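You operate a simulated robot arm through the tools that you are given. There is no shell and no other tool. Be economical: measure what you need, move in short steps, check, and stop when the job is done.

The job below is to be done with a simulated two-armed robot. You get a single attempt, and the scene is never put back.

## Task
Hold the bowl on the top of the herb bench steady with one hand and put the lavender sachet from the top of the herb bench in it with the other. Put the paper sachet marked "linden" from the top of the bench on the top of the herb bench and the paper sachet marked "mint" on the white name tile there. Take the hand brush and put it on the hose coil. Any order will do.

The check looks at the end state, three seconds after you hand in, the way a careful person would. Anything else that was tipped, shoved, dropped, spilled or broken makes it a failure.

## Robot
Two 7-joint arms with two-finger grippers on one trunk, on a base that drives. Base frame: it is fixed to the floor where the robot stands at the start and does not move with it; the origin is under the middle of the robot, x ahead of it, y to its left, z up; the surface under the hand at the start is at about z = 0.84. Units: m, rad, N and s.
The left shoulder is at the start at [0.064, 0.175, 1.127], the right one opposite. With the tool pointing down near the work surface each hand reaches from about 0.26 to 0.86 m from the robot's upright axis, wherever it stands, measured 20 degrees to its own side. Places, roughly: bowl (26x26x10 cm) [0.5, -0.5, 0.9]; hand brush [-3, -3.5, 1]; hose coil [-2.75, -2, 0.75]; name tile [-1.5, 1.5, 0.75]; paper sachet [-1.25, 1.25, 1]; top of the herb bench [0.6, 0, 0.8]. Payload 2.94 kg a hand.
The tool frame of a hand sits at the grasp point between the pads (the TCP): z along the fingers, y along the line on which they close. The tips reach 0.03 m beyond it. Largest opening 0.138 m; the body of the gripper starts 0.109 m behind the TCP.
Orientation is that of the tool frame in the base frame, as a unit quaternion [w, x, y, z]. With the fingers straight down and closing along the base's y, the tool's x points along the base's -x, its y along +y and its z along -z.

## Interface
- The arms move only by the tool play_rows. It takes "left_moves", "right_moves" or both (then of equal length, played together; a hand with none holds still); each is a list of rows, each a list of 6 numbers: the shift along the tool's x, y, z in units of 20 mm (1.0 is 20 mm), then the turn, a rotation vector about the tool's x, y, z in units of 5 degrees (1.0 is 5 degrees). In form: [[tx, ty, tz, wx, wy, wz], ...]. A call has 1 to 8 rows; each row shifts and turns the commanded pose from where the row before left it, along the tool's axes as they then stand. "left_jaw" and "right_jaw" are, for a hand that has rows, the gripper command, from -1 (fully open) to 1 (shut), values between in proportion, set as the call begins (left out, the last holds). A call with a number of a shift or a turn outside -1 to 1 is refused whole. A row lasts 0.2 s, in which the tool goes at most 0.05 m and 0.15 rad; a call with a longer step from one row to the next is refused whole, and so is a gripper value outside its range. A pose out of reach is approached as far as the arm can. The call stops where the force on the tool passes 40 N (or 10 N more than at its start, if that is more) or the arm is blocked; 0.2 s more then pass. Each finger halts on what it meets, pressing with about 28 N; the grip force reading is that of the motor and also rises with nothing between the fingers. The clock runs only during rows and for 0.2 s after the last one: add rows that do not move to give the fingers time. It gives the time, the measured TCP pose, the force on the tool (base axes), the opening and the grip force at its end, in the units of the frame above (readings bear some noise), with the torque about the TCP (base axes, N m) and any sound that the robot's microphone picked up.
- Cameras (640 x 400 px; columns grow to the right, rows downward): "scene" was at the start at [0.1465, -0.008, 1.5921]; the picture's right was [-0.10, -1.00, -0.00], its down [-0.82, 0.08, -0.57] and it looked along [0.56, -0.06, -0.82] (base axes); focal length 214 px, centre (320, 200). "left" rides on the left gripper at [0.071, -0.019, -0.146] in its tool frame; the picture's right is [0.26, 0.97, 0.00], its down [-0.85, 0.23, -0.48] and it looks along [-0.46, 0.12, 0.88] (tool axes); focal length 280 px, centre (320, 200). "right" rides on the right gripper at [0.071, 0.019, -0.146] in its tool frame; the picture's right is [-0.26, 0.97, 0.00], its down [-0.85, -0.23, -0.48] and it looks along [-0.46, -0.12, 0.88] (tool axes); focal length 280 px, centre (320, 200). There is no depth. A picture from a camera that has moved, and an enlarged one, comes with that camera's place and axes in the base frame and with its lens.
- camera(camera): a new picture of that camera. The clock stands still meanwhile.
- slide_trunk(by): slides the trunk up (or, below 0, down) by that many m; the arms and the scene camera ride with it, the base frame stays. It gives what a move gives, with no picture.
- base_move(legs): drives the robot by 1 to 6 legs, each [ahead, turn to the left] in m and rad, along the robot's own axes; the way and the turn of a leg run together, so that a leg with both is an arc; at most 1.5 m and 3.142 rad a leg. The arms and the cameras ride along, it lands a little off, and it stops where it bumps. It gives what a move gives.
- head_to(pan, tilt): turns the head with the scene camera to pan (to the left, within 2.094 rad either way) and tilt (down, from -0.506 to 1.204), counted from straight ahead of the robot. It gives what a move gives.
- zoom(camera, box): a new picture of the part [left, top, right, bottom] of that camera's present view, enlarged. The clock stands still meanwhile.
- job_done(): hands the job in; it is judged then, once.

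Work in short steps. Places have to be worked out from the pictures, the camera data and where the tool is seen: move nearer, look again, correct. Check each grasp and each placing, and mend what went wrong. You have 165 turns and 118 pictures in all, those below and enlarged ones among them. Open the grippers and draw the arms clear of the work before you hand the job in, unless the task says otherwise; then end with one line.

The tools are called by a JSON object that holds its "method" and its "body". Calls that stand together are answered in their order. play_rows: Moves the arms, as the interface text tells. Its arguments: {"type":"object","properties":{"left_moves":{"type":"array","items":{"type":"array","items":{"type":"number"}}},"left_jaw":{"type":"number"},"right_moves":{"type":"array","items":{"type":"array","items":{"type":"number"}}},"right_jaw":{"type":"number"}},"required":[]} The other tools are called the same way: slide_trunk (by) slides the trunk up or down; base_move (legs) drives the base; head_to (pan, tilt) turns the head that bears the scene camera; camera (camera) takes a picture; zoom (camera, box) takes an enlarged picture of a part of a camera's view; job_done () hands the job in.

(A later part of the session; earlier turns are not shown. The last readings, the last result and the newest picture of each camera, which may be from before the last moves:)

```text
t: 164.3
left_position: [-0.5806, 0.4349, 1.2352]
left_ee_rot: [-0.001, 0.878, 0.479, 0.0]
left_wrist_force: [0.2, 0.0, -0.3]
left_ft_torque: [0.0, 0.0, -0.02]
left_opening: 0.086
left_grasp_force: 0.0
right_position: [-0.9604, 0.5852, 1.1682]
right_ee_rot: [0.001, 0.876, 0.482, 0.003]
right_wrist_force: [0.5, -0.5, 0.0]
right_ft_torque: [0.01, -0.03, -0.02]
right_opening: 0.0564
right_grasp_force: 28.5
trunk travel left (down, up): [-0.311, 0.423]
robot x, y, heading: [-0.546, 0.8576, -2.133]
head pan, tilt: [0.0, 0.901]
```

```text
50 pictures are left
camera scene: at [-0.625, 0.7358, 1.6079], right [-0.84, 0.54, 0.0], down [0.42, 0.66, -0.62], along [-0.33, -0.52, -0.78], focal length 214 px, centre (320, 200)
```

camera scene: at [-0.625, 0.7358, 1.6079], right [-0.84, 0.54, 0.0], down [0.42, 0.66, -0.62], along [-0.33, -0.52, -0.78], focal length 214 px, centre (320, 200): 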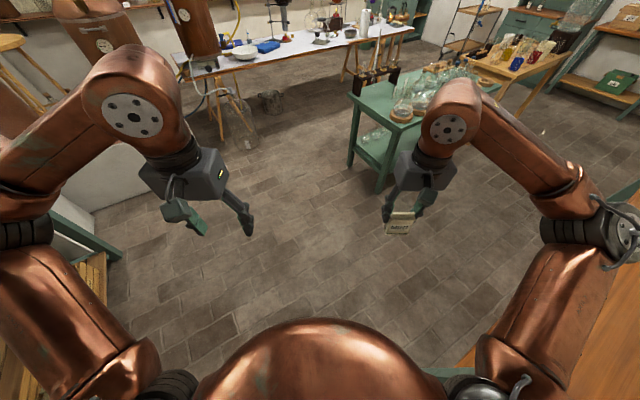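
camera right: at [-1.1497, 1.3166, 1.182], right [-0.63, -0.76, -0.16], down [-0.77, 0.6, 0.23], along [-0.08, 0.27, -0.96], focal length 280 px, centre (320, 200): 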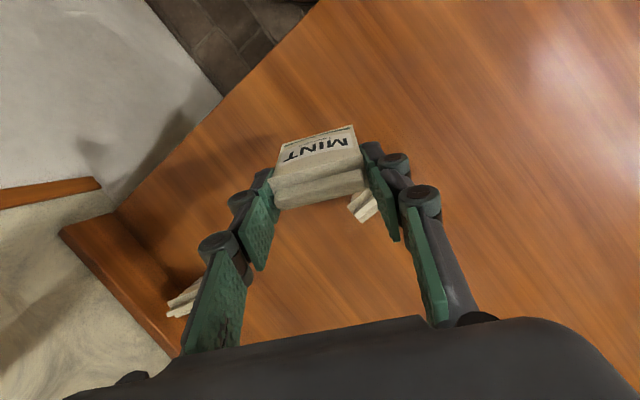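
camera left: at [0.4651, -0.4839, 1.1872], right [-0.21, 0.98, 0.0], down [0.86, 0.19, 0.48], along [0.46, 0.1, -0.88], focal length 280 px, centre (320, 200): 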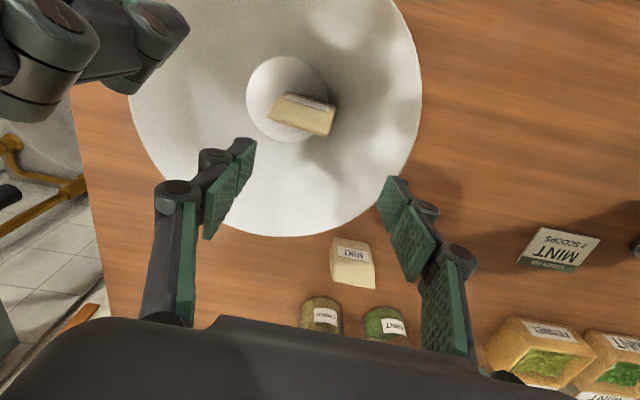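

Back to normal, mint upright in the right hand. I drive round to the bench front: about (−1.38,0.48), heading ≈110°, so the tile lies to the right‑ahead.

{"method": "base_move", "body": {"legs": [[0.45, 0], [0, -1.01], [0.59, 0], [0, -1.22]]}}

{"method": "head_to", "body": {"pan": -0.2, "tilt": 0.7}}

{"method": "camera", "body": {"camera": "scene"}}

```text
t: 175.6
left_position: [-1.6845, 0.767, 1.2363]
left_ee_rot: [-0.001, 0.813, -0.582, 0.001]
left_wrist_force: [0.6, -0.3, 0.4]
left_ft_torque: [-0.02, 0.03, -0.02]
left_opening: 0.0863
left_grasp_force: 0.0
right_position: [-1.3315, 0.971, 1.1686]
right_ee_rot: [0.002, 0.815, -0.579, 0.0]
right_wrist_force: [-0.1, 0.1, -0.5]
right_ft_torque: [-0.02, 0.03, -0.06]
right_opening: 0.0563
right_grasp_force: 28.7
trunk travel left (down, up): [-0.311, 0.423]
robot x, y, heading: [-1.3744, 0.4767, 1.906]
head pan, tilt: [0.0, 0.901]
```

```text
t: 176.3
left_position: [-1.6845, 0.7663, 1.237]
left_ee_rot: [0.0, 0.813, -0.582, 0.001]
left_wrist_force: [0.9, -0.1, 0.3]
left_ft_torque: [0.0, -0.03, 0.02]
left_opening: 0.0862
left_grasp_force: 0.0
right_position: [-1.3317, 0.9692, 1.1687]
right_ee_rot: [0.003, 0.815, -0.58, 0.0]
right_wrist_force: [0.0, -0.5, -0.3]
right_ft_torque: [0.01, 0.0, -0.01]
right_opening: 0.0562
right_grasp_force: 28.2
trunk travel left (down, up): [-0.311, 0.423]
robot x, y, heading: [-1.3754, 0.4776, 1.906]
head pan, tilt: [-0.201, 0.7]
```

```text
49 pictures are left
camera scene: at [-1.4098, 0.6252, 1.624], right [0.99, 0.13, 0.0], down [0.09, -0.64, -0.76], along [-0.1, 0.76, -0.64], focal length 214 px, centre (320, 200)
```

scene: 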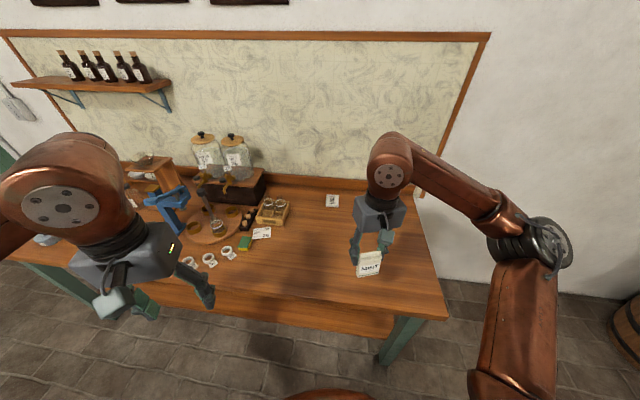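

Tile at about (−1.465,1.565). I drive forward 0.25 m to bring it into reach.

{"method": "base_move", "body": {"legs": [[0.25, 0]]}}

{"method": "head_to", "body": {"pan": -0.2, "tilt": 0.9}}

{"method": "camera", "body": {"camera": "scene"}}

```text
t: 178.2
left_position: [-1.7679, 0.9963, 1.2358]
left_ee_rot: [0.0, 0.816, -0.579, 0.002]
left_wrist_force: [0.6, -0.3, -0.3]
left_ft_torque: [-0.01, 0.01, 0.01]
left_opening: 0.0861
left_grasp_force: 0.1
right_position: [-1.4163, 1.2026, 1.1684]
right_ee_rot: [0.003, 0.818, -0.576, 0.001]
right_wrist_force: [-0.1, 0.5, -0.5]
right_ft_torque: [0.01, 0.01, 0.02]
right_opening: 0.0566
right_grasp_force: 28.3
trunk travel left (down, up): [-0.311, 0.423]
robot x, y, heading: [-1.4557, 0.7092, 1.913]
head pan, tilt: [-0.201, 0.7]
```

```text
t: 178.9
left_position: [-1.7676, 0.9967, 1.2363]
left_ee_rot: [-0.001, 0.816, -0.578, 0.001]
left_wrist_force: [0.2, -0.7, 0.9]
left_ft_torque: [0.01, -0.01, 0.0]
left_opening: 0.0863
left_grasp_force: 0.0
right_position: [-1.415, 1.2024, 1.1691]
right_ee_rot: [0.003, 0.817, -0.576, 0.0]
right_wrist_force: [0.2, -0.3, -0.2]
right_ft_torque: [0.01, -0.01, -0.03]
right_opening: 0.0565
right_grasp_force: 27.8
trunk travel left (down, up): [-0.311, 0.423]
robot x, y, heading: [-1.459, 0.7092, 1.915]
head pan, tilt: [-0.201, 0.901]
```

```text
48 pictures are left
camera scene: at [-1.4904, 0.8471, 1.608], right [0.99, 0.14, 0.0], down [0.11, -0.78, -0.62], along [-0.09, 0.62, -0.78], focal length 214 px, centre (320, 200)
```

scene: 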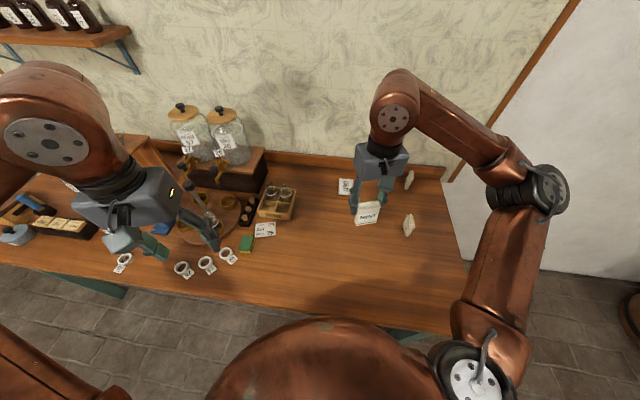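

Everything still stands. I extend the right hand toward the tile, staying at z≈1.05, and look.

{"method": "play_rows", "body": {"right_moves": [[-1, -0.2, 0.3, 0, 0, 0], [-1, -0.2, 0.3, 0, 0, 0], [-1, -0.2, 0.3, 0, 0, 0], [-1, -0.2, 0.3, 0, 0, 0], [-1, -0.2, 0.3, 0, 0, 0], [-1, -0.2, 0.3, 0, 0, 0], [-1, -0.2, 0.3, 0, 0, 0], [-1, -0.2, 0.3, 0, 0, 0]]}}

{"method": "play_rows", "body": {"right_moves": [[-1, -0.2, 0.4, 0, 0, 0], [-1, -0.2, 0.4, 0, 0, 0], [-1, -0.2, 0.4, 0, 0, 0], [-1, -0.2, 0.4, 0, 0, 0], [-1, -0.2, 0.4, 0, 0, 0], [-1, -0.2, 0.4, 0, 0, 0], [-1, -0.2, 0.4, 0, 0, 0]]}}

{"method": "camera", "body": {"camera": "right"}}

{"method": "zoom", "body": {"camera": "scene", "box": [290, 110, 450, 220]}}

```text
t: 180.7
left_position: [-1.7682, 0.9966, 1.2359]
left_ee_rot: [0.0, 0.816, -0.578, 0.001]
left_wrist_force: [-0.1, -0.5, 0.3]
left_ft_torque: [-0.02, -0.02, 0.02]
left_opening: 0.0861
left_grasp_force: 0.0
right_position: [-1.44, 1.3627, 1.1217]
right_ee_rot: [0.003, 0.817, -0.577, 0.0]
right_wrist_force: [-1.3, -0.4, -0.2]
right_ft_torque: [0.01, 0.01, -0.06]
right_opening: 0.0564
right_grasp_force: 27.8
trunk travel left (down, up): [-0.311, 0.423]
robot x, y, heading: [-1.4598, 0.71, 1.911]
head pan, tilt: [-0.201, 0.901]
```

```text
t: 182.3
left_position: [-1.7695, 0.9972, 1.2359]
left_ee_rot: [-0.001, 0.816, -0.578, 0.001]
left_wrist_force: [0.2, -0.4, -0.1]
left_ft_torque: [-0.03, -0.01, -0.01]
left_opening: 0.0861
left_grasp_force: 0.1
right_position: [-1.461, 1.504, 1.0625]
right_ee_rot: [0.004, 0.818, -0.576, 0.001]
right_wrist_force: [-0.5, 0.5, 0.1]
right_ft_torque: [0.01, 0.01, -0.02]
right_opening: 0.0563
right_grasp_force: 28.0
trunk travel left (down, up): [-0.311, 0.423]
robot x, y, heading: [-1.4573, 0.7085, 1.91]
head pan, tilt: [-0.201, 0.901]
```

```text
47 pictures are left
camera right: at [-1.4542, 1.4321, 1.2091], right [-1.0, -0.08, 0.0], down [-0.07, 0.88, 0.47], along [-0.04, 0.47, -0.88], focal length 280 px, centre (320, 200)
```

right: 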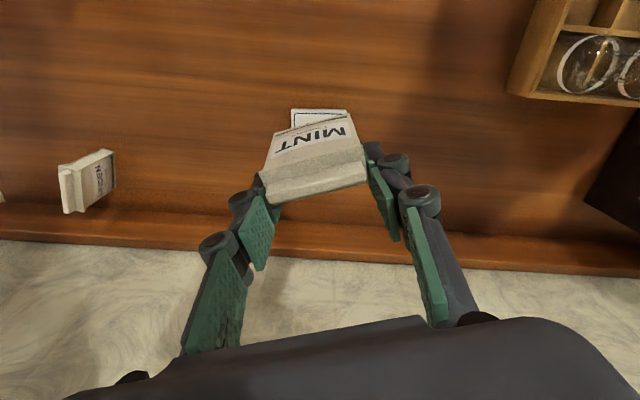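

```text
3.64 times, centred on (370, 165) of scene
camera zoom: at [-1.4914, 0.8483, 1.6078], right [0.99, 0.14, 0.0], down [0.11, -0.78, -0.62], along [-0.09, 0.61, -0.78], focal length 780 px, centre (138, 327)
```

zoom: 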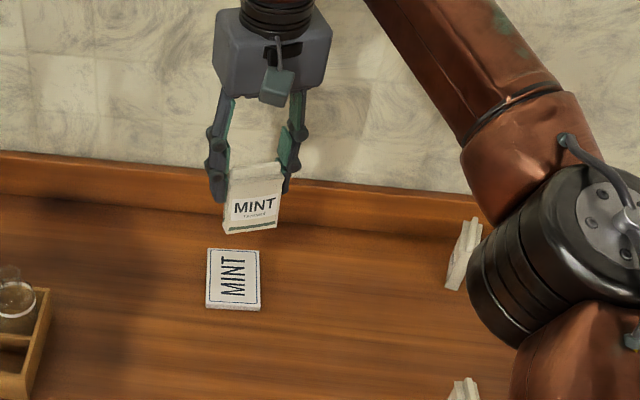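

Tile centre ≈(−1.467,1.543), about 7×9 cm. I move over it, align the sachet with it (20° yaw), and descend to z≈0.92.

{"method": "play_rows", "body": {"right_moves": [[-1, -0.23, 0.5, 0, 0, 0], [-1, -0.23, 0.5, 0, 0, 0], [0, 0, 1, 0, 0, 1], [0, 0, 1, 0, 0, 1], [0, 0, 1, 0, 0, 1], [0, 0, 1, 0, 0, 1], [0, 0, 1, 0, 0, 0], [0, 0, 0.5, 0, 0, 0]]}}

{"method": "camera", "body": {"camera": "right"}}

{"method": "zoom", "body": {"camera": "scene", "box": [290, 110, 450, 220]}}

```text
t: 184.1
left_position: [-1.768, 0.9954, 1.2365]
left_ee_rot: [0.0, 0.815, -0.579, 0.001]
left_wrist_force: [-0.6, 0.3, 0.3]
left_ft_torque: [0.02, 0.01, 0.03]
left_opening: 0.0863
left_grasp_force: 0.0
right_position: [-1.4637, 1.5245, 0.9316]
right_ee_rot: [-0.003, -0.704, 0.71, -0.001]
right_wrist_force: [-0.1, 1.1, -0.2]
right_ft_torque: [-0.01, -0.06, 0.02]
right_opening: 0.0567
right_grasp_force: 27.9
right hand out of reach, approached as far as the arm can: row 1, 2
trunk travel left (down, up): [-0.311, 0.423]
robot x, y, heading: [-1.46, 0.7036, 1.911]
head pan, tilt: [-0.201, 0.901]
```

```text
45 pictures are left
camera right: at [-1.4825, 1.4556, 1.0775], right [-0.96, 0.27, 0.0], down [0.24, 0.85, 0.47], along [0.13, 0.45, -0.88], focal length 280 px, centre (320, 200)
```

right: 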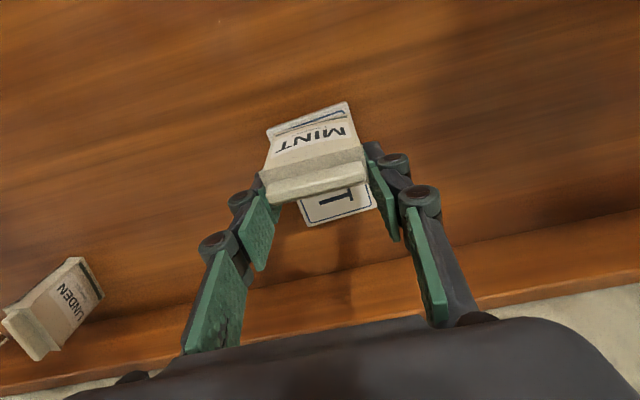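

```text
3.64 times, centred on (370, 165) of scene
camera zoom: at [-1.4906, 0.8478, 1.6079], right [0.99, 0.14, 0.0], down [0.11, -0.78, -0.62], along [-0.09, 0.61, -0.78], focal length 780 px, centre (138, 327)
```

zoom: 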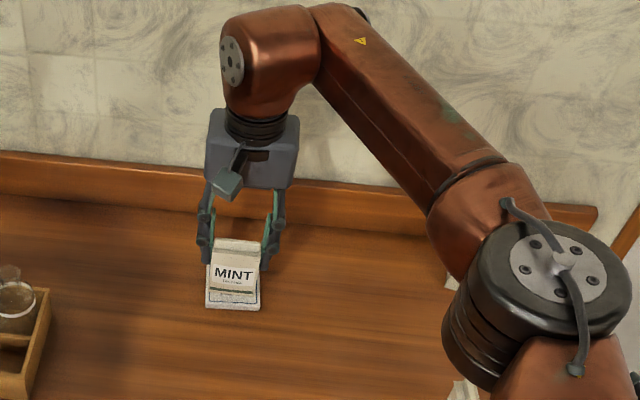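

The sachet hangs over the tile (y 1.498–1.598). I try 12 mm farther toward its centre while lowering a little.

{"method": "play_rows", "body": {"right_moves": [[-0.6, 0.05, 0.5, 0, 0, 0], [0, 0, 0.5, 0, 0, 0]]}}

{"method": "camera", "body": {"camera": "right"}}

```text
t: 184.7
left_position: [-1.768, 0.9949, 1.237]
left_ee_rot: [-0.001, 0.816, -0.578, 0.0]
left_wrist_force: [0.0, -0.6, 0.9]
left_ft_torque: [-0.04, -0.03, -0.01]
left_opening: 0.0862
left_grasp_force: 0.1
right_position: [-1.4653, 1.5364, 0.9155]
right_ee_rot: [-0.003, -0.705, 0.709, 0.003]
right_wrist_force: [-0.7, 2.6, 13.8]
right_ft_torque: [0.09, -0.22, 0.05]
right_opening: 0.0565
right_grasp_force: 28.1
trunk travel left (down, up): [-0.311, 0.423]
robot x, y, heading: [-1.4621, 0.7016, 1.908]
head pan, tilt: [-0.201, 0.901]
```

```text
43 pictures are left
camera right: at [-1.4837, 1.467, 1.0613], right [-0.96, 0.27, 0.01], down [0.24, 0.85, 0.47], along [0.12, 0.46, -0.88], focal length 280 px, centre (320, 200)
```

right: 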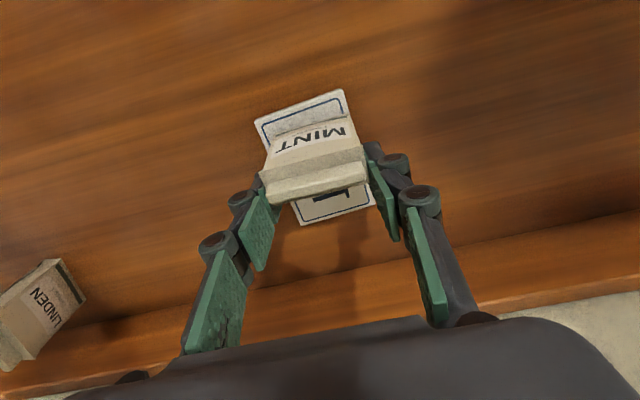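

Contact with the tile (14 N), centred. I release by opening moderately.

{"method": "play_rows", "body": {"right_moves": [[0, 0, -0.1, 0, 0, 0], [0, 0, 0, 0, 0, 0], [0, 0, 0, 0, 0, 0], [0, 0, 0, 0, 0, 0]], "right_jaw": -0.35}}

{"method": "camera", "body": {"camera": "right"}}

```text
t: 185.7
left_position: [-1.7671, 0.9974, 1.236]
left_ee_rot: [0.0, 0.815, -0.579, 0.001]
left_wrist_force: [0.3, 0.2, 0.3]
left_ft_torque: [0.01, -0.02, -0.02]
left_opening: 0.0861
left_grasp_force: 0.0
right_position: [-1.4651, 1.5351, 0.9133]
right_ee_rot: [-0.004, -0.705, 0.71, -0.001]
right_wrist_force: [-0.1, -0.1, -1.2]
right_ft_torque: [-0.01, 0.0, 0.02]
right_opening: 0.0933
right_grasp_force: 0.3
trunk travel left (down, up): [-0.311, 0.423]
robot x, y, heading: [-1.4571, 0.7101, 1.906]
head pan, tilt: [-0.201, 0.901]
```

```text
42 pictures are left
camera right: at [-1.4838, 1.4672, 1.0599], right [-0.96, 0.27, 0.0], down [0.24, 0.85, 0.47], along [0.12, 0.45, -0.88], focal length 280 px, centre (320, 200)
```

right: 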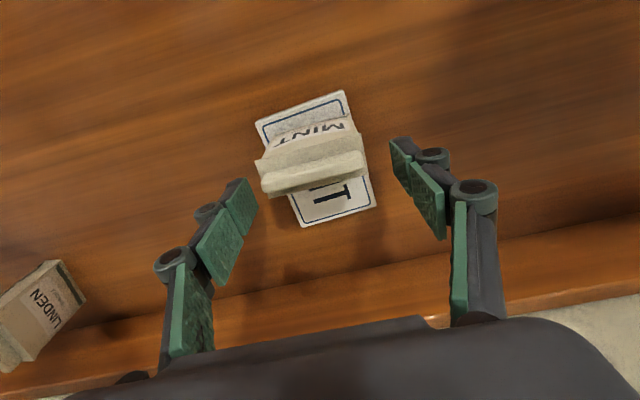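

Mint stands upright on the tile. I raise the right hand and retract it.

{"method": "play_rows", "body": {"right_moves": [[0, 0, -0.5, 0, 0, 0], [0, 0, -1, 0, 0, 0], [0, 0, -1, 0, 0, 0], [0, 0, -1, 0, 0, 0], [0, 0, -1, 0, 0, 0], [0, 0, -1, 0, 0, 0], [0.5, 0, -1, 0, 0, 0], [1, 0, -1, 0, 0, 0]]}}

{"method": "play_rows", "body": {"right_moves": [[1, -0.15, -1, 0, 0, 0], [1, -0.15, -1, 0, 0, 0], [1, -0.15, -1, 0, 0, 0], [1, -0.15, -1, 0, 0, 0], [1, -0.15, -1, 0, 0, 0], [1, -0.15, 0, 0, 0, 0], [1, -0.15, 0, 0, 0, 0], [1, -0.15, 0, 0, 0, 0]]}}

{"method": "play_rows", "body": {"right_moves": [[1, -0.15, 0, 0, 0, -1], [1, -0.15, 0, 0, 0, -1], [1, -0.15, 0, 0, 0, -1], [1, -0.15, 0, 0, 0, -1], [1, -0.15, 0, 0, 0, 0], [1, -0.15, 0, 0, 0, 0], [1, -0.15, 0, 0, 0, 0]]}}

{"method": "zoom", "body": {"camera": "scene", "box": [310, 140, 450, 250]}}

```text
t: 187.5
left_position: [-1.7684, 0.9958, 1.2373]
left_ee_rot: [-0.001, 0.815, -0.58, 0.001]
left_wrist_force: [-0.6, -0.8, 0.1]
left_ft_torque: [0.03, 0.02, 0.02]
left_opening: 0.0864
left_grasp_force: 0.1
right_position: [-1.4626, 1.506, 1.0657]
right_ee_rot: [-0.003, -0.705, 0.709, 0.0]
right_wrist_force: [0.4, -1.3, 0.0]
right_ft_torque: [0.04, 0.0, -0.01]
right_opening: 0.0932
right_grasp_force: 0.0
trunk travel left (down, up): [-0.311, 0.423]
robot x, y, heading: [-1.4556, 0.7086, 1.909]
head pan, tilt: [-0.201, 0.901]
```

```text
t: 189.3
left_position: [-1.7685, 0.9961, 1.2368]
left_ee_rot: [0.0, 0.816, -0.578, 0.0]
left_wrist_force: [-0.2, -0.2, -0.3]
left_ft_torque: [0.02, -0.04, 0.0]
left_opening: 0.0862
left_grasp_force: 0.1
right_position: [-1.4415, 1.3467, 1.1662]
right_ee_rot: [-0.004, -0.704, 0.71, 0.0]
right_wrist_force: [-0.2, -0.7, 0.2]
right_ft_torque: [0.01, 0.01, 0.01]
right_opening: 0.0931
right_grasp_force: 0.0
trunk travel left (down, up): [-0.311, 0.423]
robot x, y, heading: [-1.4588, 0.708, 1.912]
head pan, tilt: [-0.201, 0.901]
```

```text
t: 190.9
left_position: [-1.768, 0.9949, 1.2363]
left_ee_rot: [-0.001, 0.816, -0.578, 0.001]
left_wrist_force: [-0.6, -0.2, 0.5]
left_ft_torque: [0.01, 0.04, -0.03]
left_opening: 0.0862
left_grasp_force: 0.1
right_position: [-1.3914, 1.2145, 1.1646]
right_ee_rot: [0.003, 0.817, -0.576, 0.0]
right_wrist_force: [0.0, 0.4, 0.4]
right_ft_torque: [0.02, 0.04, 0.01]
right_opening: 0.0931
right_grasp_force: 0.0
trunk travel left (down, up): [-0.311, 0.423]
robot x, y, heading: [-1.4576, 0.7074, 1.912]
head pan, tilt: [-0.201, 0.901]
```

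```text
3.64 times, centred on (380, 195) of scene
camera zoom: at [-1.4901, 0.8472, 1.608], right [0.99, 0.14, 0.0], down [0.11, -0.78, -0.62], along [-0.09, 0.61, -0.78], focal length 780 px, centre (102, 218)
```

zoom: 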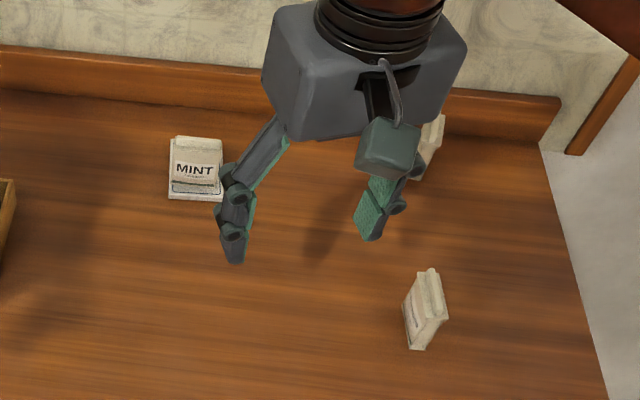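

Mint is on the tile. Now I back off and drive to the bench's corner at about (−0.70,0.94), heading ≈104°, to pick linden with the left hand.

{"method": "base_move", "body": {"legs": [[-0.3, 0], [0, -1.745], [0.77, 0], [0, 1.65], [0.3, 0]]}}

{"method": "head_to", "body": {"pan": 0.3, "tilt": 0.8}}

{"method": "camera", "body": {"camera": "scene"}}

```text
t: 206.6
left_position: [-0.9025, 1.1515, 1.2358]
left_ee_rot: [0.0, 0.767, -0.641, 0.0]
left_wrist_force: [-0.2, 1.2, -0.8]
left_ft_torque: [-0.04, 0.01, -0.06]
left_opening: 0.0862
left_grasp_force: 0.1
right_position: [-0.4965, 1.3101, 1.1655]
right_ee_rot: [0.003, 0.768, -0.64, 0.0]
right_wrist_force: [0.2, -0.1, 0.6]
right_ft_torque: [-0.05, -0.02, 0.02]
right_opening: 0.0932
right_grasp_force: 0.1
trunk travel left (down, up): [-0.311, 0.423]
robot x, y, heading: [-0.6415, 0.8185, 1.75]
head pan, tilt: [-0.201, 0.901]
```

```text
t: 207.5
left_position: [-0.9015, 1.153, 1.2359]
left_ee_rot: [0.0, 0.767, -0.642, 0.0]
left_wrist_force: [-0.1, -0.1, 1.2]
left_ft_torque: [-0.02, -0.04, 0.05]
left_opening: 0.0864
left_grasp_force: 0.1
right_position: [-0.4967, 1.31, 1.1654]
right_ee_rot: [0.003, 0.769, -0.64, 0.0]
right_wrist_force: [-0.2, 0.5, 0.3]
right_ft_torque: [-0.04, 0.01, -0.02]
right_opening: 0.0929
right_grasp_force: 0.1
trunk travel left (down, up): [-0.311, 0.423]
robot x, y, heading: [-0.6376, 0.8156, 1.76]
head pan, tilt: [0.3, 0.799]
```

```text
40 pictures are left
camera scene: at [-0.6899, 0.9572, 1.6157], right [0.89, 0.46, 0.0], down [0.33, -0.64, -0.7], along [-0.32, 0.62, -0.72], focal length 214 px, centre (320, 200)
```

scene: 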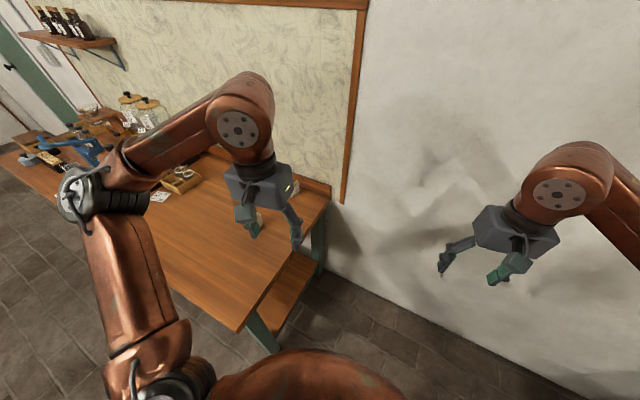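

I move 0.12 m forward so linden is in the left hand's reach, then view with the left camera.

{"method": "base_move", "body": {"legs": [[0.12, 0]]}}

{"method": "play_rows", "body": {"left_moves": [[-1, 0.85, 0.5, 0, 0, 0], [-1, 0.85, 0.5, 0, 0, 0], [-1, 0.85, 0.5, 0, 0, 0], [-1, 0.85, 0.5, 0, 0, 0], [-1, 0.85, 0.5, 0, 0, 0], [-1, 0.85, 0.5, 0, 0, 0], [-1, 0.85, 0.5, 0, 0, 0], [-1, 0.85, 0.5, 0, 0, 0]], "left_jaw": -0.3}}

{"method": "camera", "body": {"camera": "left"}}

{"method": "camera", "body": {"camera": "scene"}}

```text
t: 208.7
left_position: [-0.9234, 1.2626, 1.239]
left_ee_rot: [-0.003, 0.769, -0.64, -0.003]
left_wrist_force: [0.2, -0.4, 1.3]
left_ft_torque: [0.11, 0.05, 0.0]
left_opening: 0.0863
left_grasp_force: 0.0
right_position: [-0.519, 1.4204, 1.17]
right_ee_rot: [0.0, 0.77, -0.638, -0.004]
right_wrist_force: [0.4, -0.7, 1.5]
right_ft_torque: [0.13, 0.03, -0.02]
right_opening: 0.0932
right_grasp_force: 0.0
trunk travel left (down, up): [-0.311, 0.423]
robot x, y, heading: [-0.6627, 0.9359, 1.762]
head pan, tilt: [0.3, 0.799]
```

```text
t: 210.5
left_position: [-1.0875, 1.4033, 1.1565]
left_ee_rot: [-0.002, 0.767, -0.641, -0.001]
left_wrist_force: [-0.5, -1.5, -0.4]
left_ft_torque: [-0.02, -0.03, 0.01]
left_opening: 0.0897
left_grasp_force: 0.0
right_position: [-0.5195, 1.4285, 1.1666]
right_ee_rot: [0.002, 0.77, -0.638, -0.002]
right_wrist_force: [-0.8, 0.4, -0.4]
right_ft_torque: [0.0, -0.01, -0.02]
right_opening: 0.0932
right_grasp_force: 0.0
trunk travel left (down, up): [-0.311, 0.423]
robot x, y, heading: [-0.6618, 0.9375, 1.76]
head pan, tilt: [0.3, 0.799]
```

```text
39 pictures are left
camera left: at [-1.0564, 1.3349, 1.3011], right [-0.9, -0.43, 0.0], down [-0.38, 0.79, 0.48], along [-0.2, 0.43, -0.88], focal length 280 px, centre (320, 200)
```

left: 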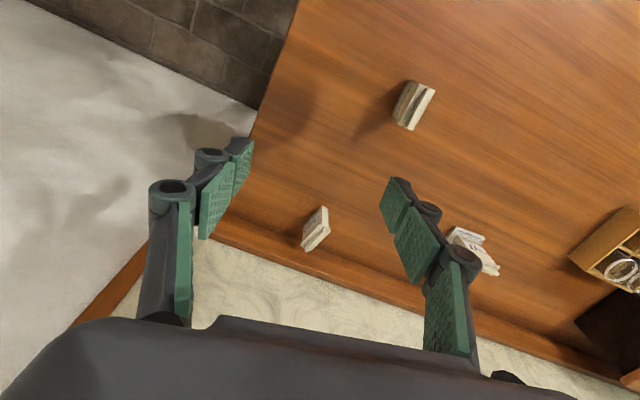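

```text
38 pictures are left
camera scene: at [-0.7134, 1.076, 1.6157], right [0.88, 0.47, 0.0], down [0.34, -0.63, -0.7], along [-0.33, 0.62, -0.72], focal length 214 px, centre (320, 200)
```

scene: 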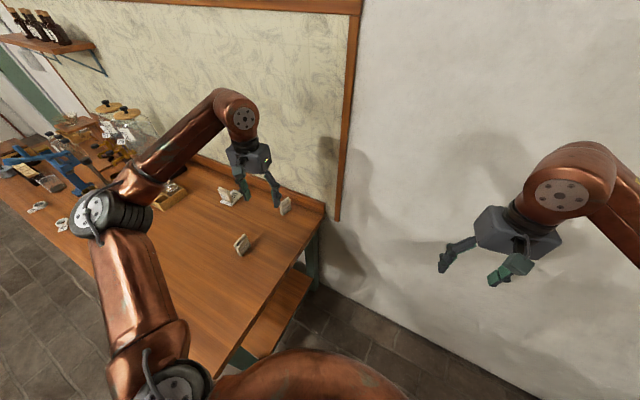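

Linden near (−1.162,1.58), its width along y. I zoom for its exact shape.

{"method": "zoom", "body": {"camera": "left", "box": [270, 185, 370, 265]}}

```text
5.00 times, centred on (320, 225) of left
camera zoom: at [-1.0564, 1.3349, 1.3011], right [-0.9, -0.43, 0.0], down [-0.38, 0.79, 0.48], along [-0.2, 0.43, -0.88], focal length 1402 px, centre (320, 75)
```

zoom: 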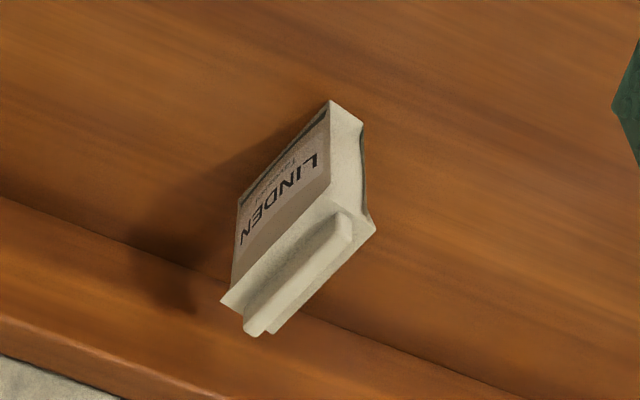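

Linden's flap runs (−1.177,1.574)→(−1.169,1.625). I move the left hand above it with a 19° yaw, to z≈1.0.

{"method": "play_rows", "body": {"left_moves": [[-1, 0.25, 0.7, 0, 0, 0], [-1, 0.25, 0.7, 0, 0, 0], [-1, 0.25, 0.7, 0, 0, 0], [-1, 0.25, 0.7, 0, 0, 0], [-1, 0.25, 0.7, 0, 0, 0], [-1, 0.25, 0.7, 0, 0, 0], [-1, 0.25, 0.7, 0, 0, 0], [-1, 0.25, 0.7, 0, 0, 0]]}}

{"method": "play_rows", "body": {"left_moves": [[-1, 0.25, 0.5, 0, 0, 0], [-1, 0.25, 0.5, 0, 0, 0], [-0.35, 0, 0.5, 0, 0, 1], [0, 0, 0.5, 0, 0, 1], [0, 0, 0, 0, 0, 1], [0, 0, 0, 0, 0, 0.9]]}}

{"method": "camera", "body": {"camera": "left"}}

```text
t: 212.3
left_position: [-1.1536, 1.5499, 1.0458]
left_ee_rot: [-0.001, 0.768, -0.641, 0.001]
left_wrist_force: [-0.1, 0.1, 0.4]
left_ft_torque: [-0.01, -0.01, 0.03]
left_opening: 0.0898
left_grasp_force: 0.0
right_position: [-0.5195, 1.4272, 1.1658]
right_ee_rot: [0.002, 0.77, -0.638, -0.001]
right_wrist_force: [-0.1, 0.4, 0.2]
right_ft_torque: [-0.03, 0.0, 0.0]
right_opening: 0.0929
right_grasp_force: 0.0
trunk travel left (down, up): [-0.311, 0.423]
robot x, y, heading: [-0.6605, 0.94, 1.757]
head pan, tilt: [0.3, 0.799]
```

```text
t: 213.7
left_position: [-1.1614, 1.5693, 1.0371]
left_ee_rot: [-0.001, 0.768, -0.64, -0.001]
left_wrist_force: [-1.1, -0.6, 0.1]
left_ft_torque: [0.03, 0.0, 0.01]
left_opening: 0.0898
left_grasp_force: 0.0
left hand out of reach, approached as far as the arm can: row 2, 3, 4, 5, 6
right_position: [-0.5201, 1.4268, 1.1666]
right_ee_rot: [0.003, 0.77, -0.638, -0.001]
right_wrist_force: [0.2, -0.7, -0.2]
right_ft_torque: [-0.02, -0.01, 0.01]
right_opening: 0.0929
right_grasp_force: 0.0
trunk travel left (down, up): [-0.311, 0.423]
robot x, y, heading: [-0.6599, 0.9358, 1.754]
head pan, tilt: [0.3, 0.799]
```

```text
36 pictures are left
camera left: at [-1.1306, 1.5023, 1.1809], right [-0.9, -0.43, 0.0], down [-0.38, 0.79, 0.48], along [-0.2, 0.43, -0.88], focal length 280 px, centre (320, 200)
```

left: 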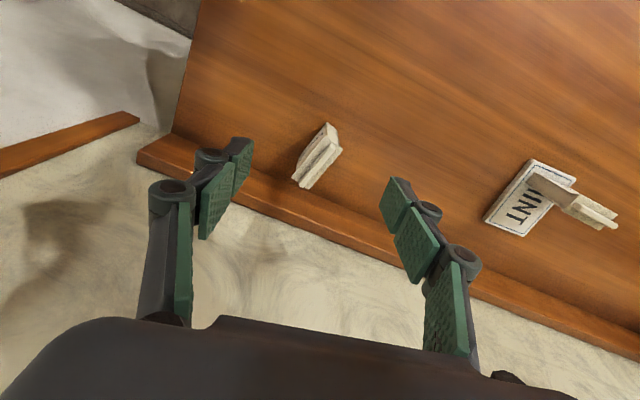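

At this height the arm is at its limit. I drive 0.05 m nearer and re-check the pose.

{"method": "base_move", "body": {"legs": [[0.05, 0]]}}

{"method": "play_rows", "body": {"left_moves": [[0, 0, 0.5, 0, 0, 0], [0, 0, 0.5, 0, 0, 0]]}}

{"method": "camera", "body": {"camera": "left"}}

```text
t: 214.9
left_position: [-1.1656, 1.5763, 1.0604]
left_ee_rot: [-0.01, 0.767, -0.641, -0.014]
left_wrist_force: [-0.7, 0.9, -1.3]
left_ft_torque: [-0.15, -0.09, 0.0]
left_opening: 0.0898
left_grasp_force: 0.0
right_position: [-0.5188, 1.4328, 1.1796]
right_ee_rot: [-0.013, 0.77, -0.637, -0.015]
right_wrist_force: [-0.5, 1.7, -0.6]
right_ft_torque: [-0.14, -0.06, -0.02]
right_opening: 0.0928
right_grasp_force: 0.1
trunk travel left (down, up): [-0.311, 0.423]
robot x, y, heading: [-0.6714, 0.9849, 1.764]
head pan, tilt: [0.3, 0.799]
stopped in leg 1: the force on the tool passed its limit at 72 N (the readings are from after the stop); the commanded pose is now the measured one
```

```text
t: 215.5
left_position: [-1.1684, 1.5968, 1.03]
left_ee_rot: [-0.004, 0.767, -0.642, -0.004]
left_wrist_force: [0.8, -0.3, -0.1]
left_ft_torque: [0.02, 0.07, -0.01]
left_opening: 0.0896
left_grasp_force: 0.0
right_position: [-0.5262, 1.4549, 1.1736]
right_ee_rot: [-0.005, 0.77, -0.638, -0.007]
right_wrist_force: [-1.0, -0.2, 0.5]
right_ft_torque: [0.08, -0.01, 0.02]
right_opening: 0.0933
right_grasp_force: 0.1
trunk travel left (down, up): [-0.311, 0.423]
robot x, y, heading: [-0.6686, 0.9843, 1.755]
head pan, tilt: [0.3, 0.799]
```

```text
35 pictures are left
camera left: at [-1.1369, 1.5287, 1.1743], right [-0.9, -0.43, 0.0], down [-0.38, 0.79, 0.49], along [-0.21, 0.44, -0.87], focal length 280 px, centre (320, 200)
```

left: 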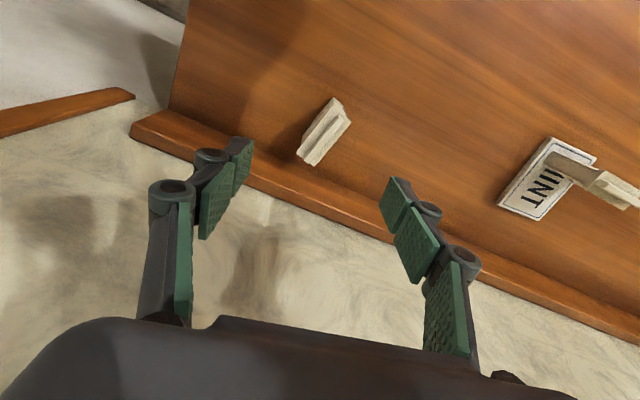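

The wrist brushed the wall; no motion farther than y≈1.59 then. Linden's flap centre is (−1.174,1.594), so gripping at y≈1.583 suffices. I back 12 mm, yaw 22° and descend to ≈0.95.

{"method": "play_rows", "body": {"left_moves": [[0.63, 0.4, 0, 0, 0, 0], [0, 0, 0.4, 0, 0, 0.88], [0, 0, 0.4, 0, 0, 0.88], [0, 0, 0.4, 0, 0, 0.88], [0, 0, 0.4, 0, 0, 0.88], [0, 0, 0.4, 0, 0, 0.88], [0, 0, 1, 0, 0, 0], [0, 0, 1, 0, 0, 0]]}}

{"method": "camera", "body": {"camera": "left"}}

```text
t: 217.3
left_position: [-1.1721, 1.5777, 0.98]
left_ee_rot: [-0.006, 0.73, -0.684, -0.006]
left_wrist_force: [-0.3, 0.1, 0.7]
left_ft_torque: [0.0, -0.01, -0.01]
left_opening: 0.0897
left_grasp_force: 0.0
left hand out of reach, approached as far as the arm can: row 3, 4, 5, 6
right_position: [-0.5228, 1.4477, 1.1748]
right_ee_rot: [-0.006, 0.77, -0.638, -0.01]
right_wrist_force: [-0.2, 0.2, 0.3]
right_ft_torque: [-0.01, 0.01, 0.01]
right_opening: 0.0929
right_grasp_force: 0.1
trunk travel left (down, up): [-0.311, 0.423]
robot x, y, heading: [-0.6698, 0.9889, 1.756]
head pan, tilt: [0.3, 0.799]
```

```text
34 pictures are left
camera left: at [-1.1486, 1.5053, 1.1242], right [-0.95, -0.32, 0.0], down [-0.28, 0.82, 0.49], along [-0.16, 0.47, -0.87], focal length 280 px, centre (320, 200)
```

left: 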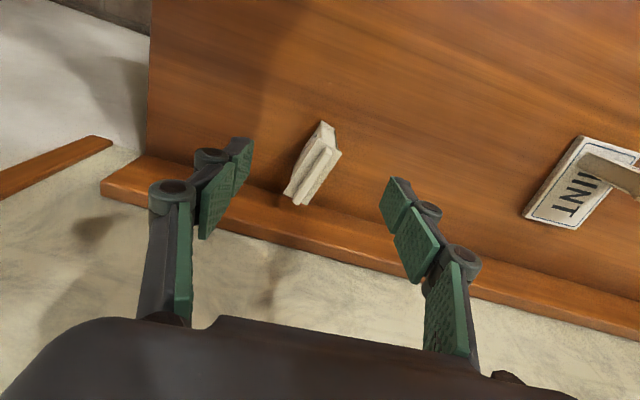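

Rotation was only partly done. I try the remaining yaw in place at this lower height.

{"method": "play_rows", "body": {"left_moves": [[0, 0, 0, 0, 0, 0.9], [0, 0, 0, 0, 0, 0.9], [0, 0, 0, 0, 0, 0.9]]}}

```text
t: 218.1
left_position: [-1.1712, 1.5774, 0.9812]
left_ee_rot: [-0.006, 0.729, -0.685, -0.008]
left_wrist_force: [0.1, 0.4, 0.4]
left_ft_torque: [-0.02, -0.01, 0.02]
left_opening: 0.0896
left_grasp_force: 0.1
left hand out of reach, approached as far as the arm can: row 1, 2, 3
right_position: [-0.524, 1.4468, 1.1741]
right_ee_rot: [-0.007, 0.77, -0.638, -0.011]
right_wrist_force: [0.4, -0.3, -0.2]
right_ft_torque: [0.0, 0.02, -0.01]
right_opening: 0.0931
right_grasp_force: 0.0
trunk travel left (down, up): [-0.311, 0.423]
robot x, y, heading: [-0.673, 0.9875, 1.757]
head pan, tilt: [0.3, 0.799]
```

Yaw is at the wrist's limit; 17° misalignment is tolerable since the pads will align the sachet. I descend to z≈0.89 with a 6 mm advance and look.

{"method": "play_rows", "body": {"left_moves": [[0, 0.2, 0.8, 0, 0, 0], [0, 0, 1, 0, 0, 0], [-0.3, 0, 1, 0, 0, 0], [0, 0, 1, 0, 0, 0], [0, 0, 0.7, 0, 0, 0]]}}

{"method": "camera", "body": {"camera": "left"}}

```text
t: 219.3
left_position: [-1.1776, 1.5849, 0.8904]
left_ee_rot: [-0.005, 0.729, -0.685, -0.007]
left_wrist_force: [0.2, 0.8, -0.3]
left_ft_torque: [0.02, 0.01, 0.04]
left_opening: 0.0898
left_grasp_force: 0.1
right_position: [-0.5224, 1.4473, 1.1757]
right_ee_rot: [-0.007, 0.77, -0.638, -0.01]
right_wrist_force: [-0.4, 0.5, 0.9]
right_ft_torque: [0.01, 0.02, 0.01]
right_opening: 0.0929
right_grasp_force: 0.0
trunk travel left (down, up): [-0.311, 0.423]
robot x, y, heading: [-0.668, 0.9867, 1.752]
head pan, tilt: [0.3, 0.799]
```

```text
33 pictures are left
camera left: at [-1.1533, 1.5128, 1.0343], right [-0.95, -0.32, 0.0], down [-0.28, 0.82, 0.49], along [-0.16, 0.47, -0.87], focal length 280 px, centre (320, 200)
```

left: 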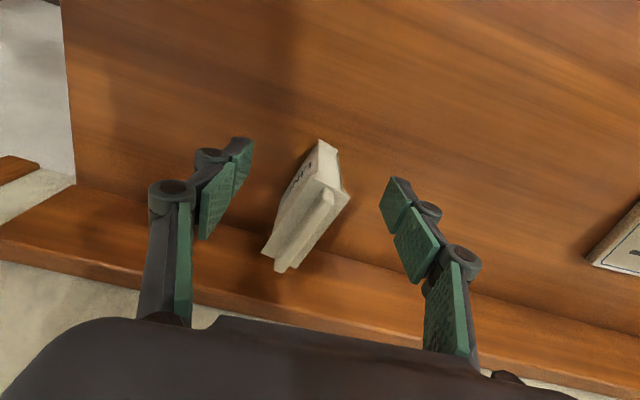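

The sachet is between the fingers. I try a little more yaw now at this height, then close.

{"method": "play_rows", "body": {"left_moves": [[0, 0, 0, 0, 0, 0.9], [0, 0, 0, 0, 0, 0.9], [0, 0, 0, 0, 0, 0.9]]}}

{"method": "play_rows", "body": {"left_moves": [[0, 0, 0, 0, 0, 0], [0, 0, 0, 0, 0, 0], [0, 0, 0, 0, 0, 0], [0, 0, 0, 0, 0, 0], [0, 0, 0, 0, 0, 0]], "left_jaw": 1}}

{"method": "camera", "body": {"camera": "left"}}

```text
t: 220.1
left_position: [-1.1774, 1.5854, 0.8912]
left_ee_rot: [-0.006, 0.729, -0.684, -0.008]
left_wrist_force: [0.1, -0.7, 0.0]
left_ft_torque: [0.0, -0.02, -0.01]
left_opening: 0.0897
left_grasp_force: 0.1
left hand out of reach, approached as far as the arm can: row 1, 2, 3
right_position: [-0.5226, 1.4467, 1.1747]
right_ee_rot: [-0.007, 0.77, -0.638, -0.01]
right_wrist_force: [1.0, 0.2, 0.2]
right_ft_torque: [0.03, 0.0, 0.03]
right_opening: 0.093
right_grasp_force: 0.0
trunk travel left (down, up): [-0.311, 0.423]
robot x, y, heading: [-0.6651, 0.9887, 1.759]
head pan, tilt: [0.3, 0.799]
```

```text
t: 221.3
left_position: [-1.1772, 1.5847, 0.8918]
left_ee_rot: [-0.006, 0.729, -0.685, -0.007]
left_wrist_force: [0.4, 0.4, -0.4]
left_ft_torque: [-0.03, 0.0, -0.02]
left_opening: 0.023
left_grasp_force: 27.5
right_position: [-0.5241, 1.4483, 1.1749]
right_ee_rot: [-0.006, 0.769, -0.639, -0.011]
right_wrist_force: [-0.6, -0.3, 0.5]
right_ft_torque: [0.02, -0.02, 0.04]
right_opening: 0.0935
right_grasp_force: 0.2
trunk travel left (down, up): [-0.311, 0.423]
robot x, y, heading: [-0.6717, 0.9877, 1.754]
head pan, tilt: [0.3, 0.799]
```

```text
32 pictures are left
camera left: at [-1.1534, 1.5126, 1.0349], right [-0.95, -0.32, 0.0], down [-0.28, 0.82, 0.49], along [-0.16, 0.47, -0.87], focal length 280 px, centre (320, 200)
```

left: 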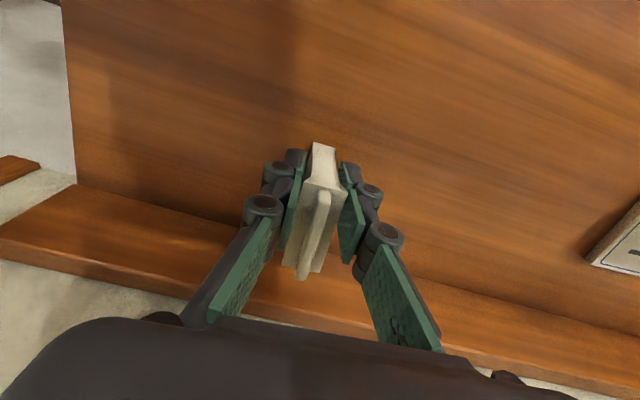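

Linden is gripped and aligned. I lift and retract.

{"method": "play_rows", "body": {"left_moves": [[0, 0, -0.5, 0, 0, 0], [0, 0, -1, 0, 0, 0], [0.2, 0, -1, 0, 0, 0], [0.5, 0, -1, 0, 0, 0], [0.5, 0, -1, 0, 0, 0], [0.5, 0, -1, 0, 0, 0], [0.5, 0, -1, 0, 0, 0], [0.5, 0, -1, 0, 0, 0]]}}

{"method": "play_rows", "body": {"left_moves": [[1, -0.6, -1, 0, 0, 0], [1, -0.6, -1, 0, 0, 0], [1, -0.6, -1, 0, 0, 0], [1, -0.6, -1, 0, 0, 0], [1, -0.6, -1, 0, 0, 0], [1, -0.6, 0, 0, 0, 0], [1, -0.6, 0, 0, 0, 0], [1, -0.6, 0, 0, 0, 0]]}}

{"method": "camera", "body": {"camera": "left"}}

{"method": "camera", "body": {"camera": "scene"}}

```text
t: 223.1
left_position: [-1.1727, 1.5267, 1.0404]
left_ee_rot: [-0.006, 0.729, -0.685, -0.007]
left_wrist_force: [0.0, -0.8, -0.1]
left_ft_torque: [-0.01, 0.02, -0.01]
left_opening: 0.0224
left_grasp_force: 28.3
right_position: [-0.5237, 1.4473, 1.1753]
right_ee_rot: [-0.007, 0.77, -0.638, -0.011]
right_wrist_force: [0.1, 0.2, -0.6]
right_ft_torque: [0.0, 0.03, 0.0]
right_opening: 0.0934
right_grasp_force: 0.2
trunk travel left (down, up): [-0.311, 0.423]
robot x, y, heading: [-0.6657, 0.9826, 1.757]
head pan, tilt: [0.3, 0.799]
```

```text
t: 224.9
left_position: [-1.068, 1.3734, 1.1371]
left_ee_rot: [-0.007, 0.729, -0.684, -0.009]
left_wrist_force: [-0.4, -0.4, -1.1]
left_ft_torque: [-0.02, 0.01, 0.0]
left_opening: 0.0226
left_grasp_force: 27.5
right_position: [-0.5221, 1.4485, 1.174]
right_ee_rot: [-0.006, 0.77, -0.638, -0.012]
right_wrist_force: [1.1, 0.5, -0.7]
right_ft_torque: [-0.02, -0.04, 0.02]
right_opening: 0.0934
right_grasp_force: 0.1
trunk travel left (down, up): [-0.311, 0.423]
robot x, y, heading: [-0.6745, 0.9876, 1.757]
head pan, tilt: [0.3, 0.799]
```

```text
31 pictures are left
camera left: at [-1.0457, 1.3011, 1.2798], right [-0.95, -0.32, 0.0], down [-0.28, 0.82, 0.49], along [-0.16, 0.47, -0.87], focal length 280 px, centre (320, 200)
```

left: 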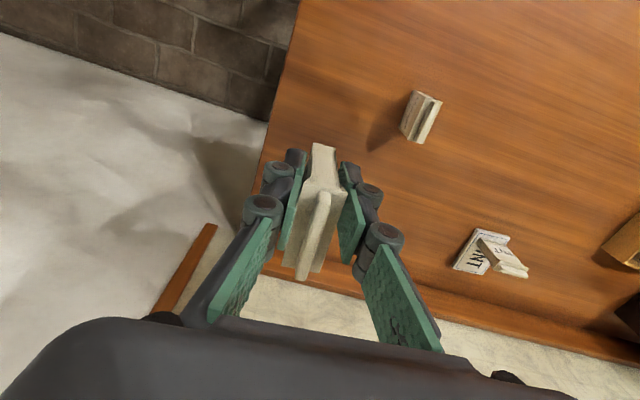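

```text
30 pictures are left
camera scene: at [-0.7221, 1.1252, 1.6158], right [0.88, 0.47, 0.0], down [0.34, -0.63, -0.7], along [-0.33, 0.62, -0.72], focal length 214 px, centre (320, 200)
```

scene: 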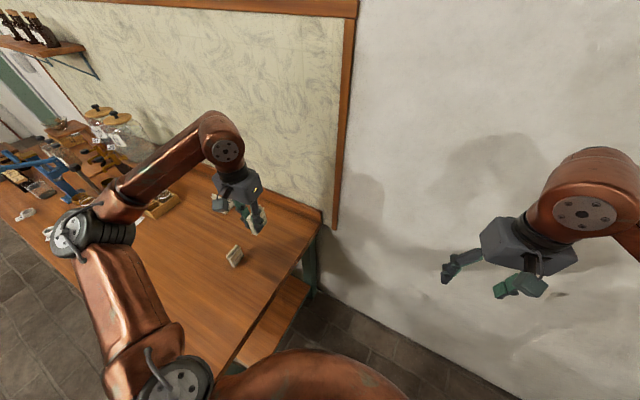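

Linden held, lavender and mint undisturbed. I back away and drive to the herb bench, stopping about (−0.1,−0.05), heading 0.

{"method": "base_move", "body": {"legs": [[-0.55, 0], [0, -2.56], [0.69, 0], [0, 0.8]]}}

{"method": "head_to", "body": {"pan": 0, "tilt": 0.9}}

{"method": "camera", "body": {"camera": "scene"}}

```text
t: 239.4
left_position: [0.355, 0.2884, 1.1353]
left_ee_rot: [0.009, 0.068, 0.998, -0.001]
left_wrist_force: [0.2, 0.5, -0.1]
left_ft_torque: [0.0, 0.04, 0.0]
left_opening: 0.0223
left_grasp_force: 27.0
right_position: [0.319, -0.2612, 1.1741]
right_ee_rot: [0.012, 0.007, 1.0, 0.002]
right_wrist_force: [0.5, 0.3, -0.5]
right_ft_torque: [-0.05, 0.0, 0.01]
right_opening: 0.0932
right_grasp_force: 0.1
trunk travel left (down, up): [-0.311, 0.423]
robot x, y, heading: [-0.104, -0.0242, -0.015]
head pan, tilt: [0.3, 0.799]
```

```text
t: 240.2
left_position: [0.3554, 0.2875, 1.1366]
left_ee_rot: [0.01, 0.068, 0.998, 0.001]
left_wrist_force: [-0.1, 0.7, -0.1]
left_ft_torque: [0.0, 0.0, 0.0]
left_opening: 0.023
left_grasp_force: 28.1
right_position: [0.3185, -0.2621, 1.1741]
right_ee_rot: [0.013, 0.007, 1.0, 0.002]
right_wrist_force: [0.1, -0.4, 0.1]
right_ft_torque: [0.0, -0.02, 0.0]
right_opening: 0.093
right_grasp_force: 0.0
trunk travel left (down, up): [-0.311, 0.423]
robot x, y, heading: [-0.1036, -0.0232, -0.011]
head pan, tilt: [0.0, 0.901]
```

```text
29 pictures are left
camera scene: at [0.0407, -0.0279, 1.6079], right [-0.01, -1.0, 0.0], down [-0.78, 0.01, -0.62], along [0.62, -0.01, -0.78], focal length 214 px, centre (320, 200)
```

scene: 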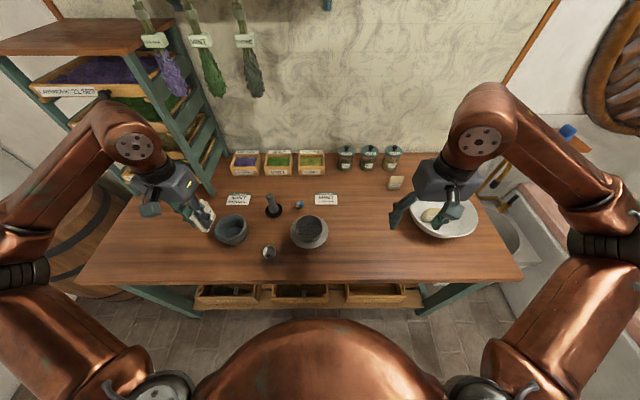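

Free spot left of the mortar at about (0.42,0.47). I carry linden there, to z≈0.93, and look.

{"method": "play_rows", "body": {"left_moves": [[-0.2, 1, 0, 0, 0, 0], [-0.2, 1, 0, 0, 0, 0], [-0.2, 1, 0, 0, 0, 0], [-0.2, 1, 0, 0, 0, 0], [-0.2, 1, 0.5, 0, 0, 0], [-0.2, 1, 0.5, 0, 0, 0], [-0.2, 1, 0.5, 0, 0, 0], [-0.2, 1, 0.5, 0, 0, 0]]}}

{"method": "play_rows", "body": {"left_moves": [[-0.2, 1, 1, 0, 0, 0], [0, 0.3, 1, 0, 0, 0], [0, 0, 1, 0, 0, 0], [0, 0, 1, 0, 0, 0], [0, 0, 1, 0, 0, 0], [0, 0, 1, 0, 0, 0], [0, 0, 1, 0, 0, 0], [0, 0, 1, 0, 0, 0]]}}

{"method": "camera", "body": {"camera": "left"}}

```text
t: 242.0
left_position: [0.4111, 0.4447, 1.1004]
left_ee_rot: [0.009, 0.068, 0.998, -0.001]
left_wrist_force: [0.1, 0.0, -0.8]
left_ft_torque: [0.01, 0.02, 0.0]
left_opening: 0.0227
left_grasp_force: 28.5
right_position: [0.3188, -0.2619, 1.1745]
right_ee_rot: [0.011, 0.008, 1.0, 0.001]
right_wrist_force: [0.7, 1.0, 0.1]
right_ft_torque: [-0.02, -0.02, -0.01]
right_opening: 0.0929
right_grasp_force: 0.0
trunk travel left (down, up): [-0.311, 0.423]
robot x, y, heading: [-0.1048, -0.0253, -0.018]
head pan, tilt: [0.0, 0.901]
```

```text
t: 243.8
left_position: [0.4138, 0.4528, 0.9361]
left_ee_rot: [0.01, 0.068, 0.998, -0.001]
left_wrist_force: [0.2, -1.0, -0.9]
left_ft_torque: [0.06, 0.01, 0.01]
left_opening: 0.0225
left_grasp_force: 28.0
left hand out of reach, approached as far as the arm can: row 1, 2
right_position: [0.3189, -0.2612, 1.1751]
right_ee_rot: [0.013, 0.007, 1.0, 0.002]
right_wrist_force: [0.5, -0.1, 0.6]
right_ft_torque: [-0.03, 0.04, 0.03]
right_opening: 0.093
right_grasp_force: 0.0
trunk travel left (down, up): [-0.311, 0.423]
robot x, y, heading: [-0.1021, -0.0244, -0.016]
head pan, tilt: [0.0, 0.901]
```

```text
28 pictures are left
camera left: at [0.3386, 0.4431, 1.0794], right [-0.13, 0.99, 0.0], down [0.86, 0.11, 0.49], along [0.49, 0.06, -0.87], focal length 280 px, centre (320, 200)
```

left: 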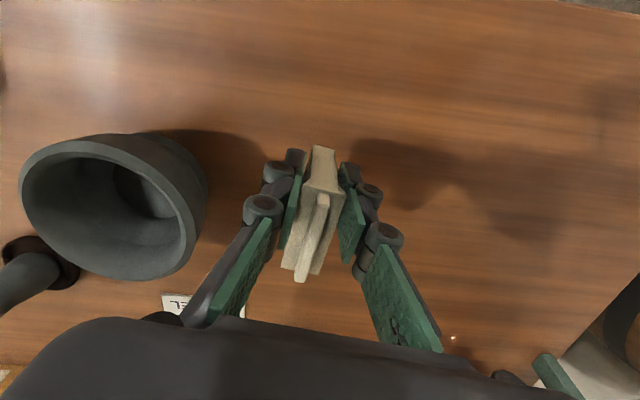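

Spot is clear. I lower in small steps until it touches.

{"method": "play_rows", "body": {"left_moves": [[0, 0, 0.8, 0, 0, 0], [0, 0, 0.4, 0, 0, 0], [0, 0, 0.4, 0, 0, 0], [0, 0, 0.3, 0, 0, 0]]}}

```text
t: 244.8
left_position: [0.4157, 0.4523, 0.8981]
left_ee_rot: [0.009, 0.068, 0.998, -0.001]
left_wrist_force: [0.1, -0.9, 0.2]
left_ft_torque: [0.0, 0.04, -0.01]
left_opening: 0.0226
left_grasp_force: 28.3
right_position: [0.3187, -0.2611, 1.1745]
right_ee_rot: [0.013, 0.006, 1.0, 0.002]
right_wrist_force: [-0.5, -0.9, 0.8]
right_ft_torque: [0.01, -0.03, 0.01]
right_opening: 0.0933
right_grasp_force: 0.1
trunk travel left (down, up): [-0.311, 0.423]
robot x, y, heading: [-0.1021, -0.0239, -0.014]
head pan, tilt: [0.0, 0.901]
```

No contact yet at 0.898; I go down in finer steps.

{"method": "play_rows", "body": {"left_moves": [[0, 0, 0.2, 0, 0, 0], [0, 0, 0.2, 0, 0, 0], [0, 0, 0.2, 0, 0, 0], [0, 0, 0, 0, 0, 0]]}}

```text
t: 245.8
left_position: [0.4159, 0.4517, 0.8891]
left_ee_rot: [0.013, 0.068, 0.998, 0.001]
left_wrist_force: [1.5, 6.5, 26.2]
left_ft_torque: [0.17, -0.09, 0.02]
left_opening: 0.0225
left_grasp_force: 28.4
right_position: [0.3171, -0.2621, 1.1753]
right_ee_rot: [0.013, 0.007, 1.0, 0.001]
right_wrist_force: [0.5, 0.0, 0.2]
right_ft_torque: [0.0, 0.01, 0.03]
right_opening: 0.093
right_grasp_force: 0.0
trunk travel left (down, up): [-0.311, 0.423]
robot x, y, heading: [-0.1034, -0.0285, -0.01]
head pan, tilt: [0.0, 0.901]
```

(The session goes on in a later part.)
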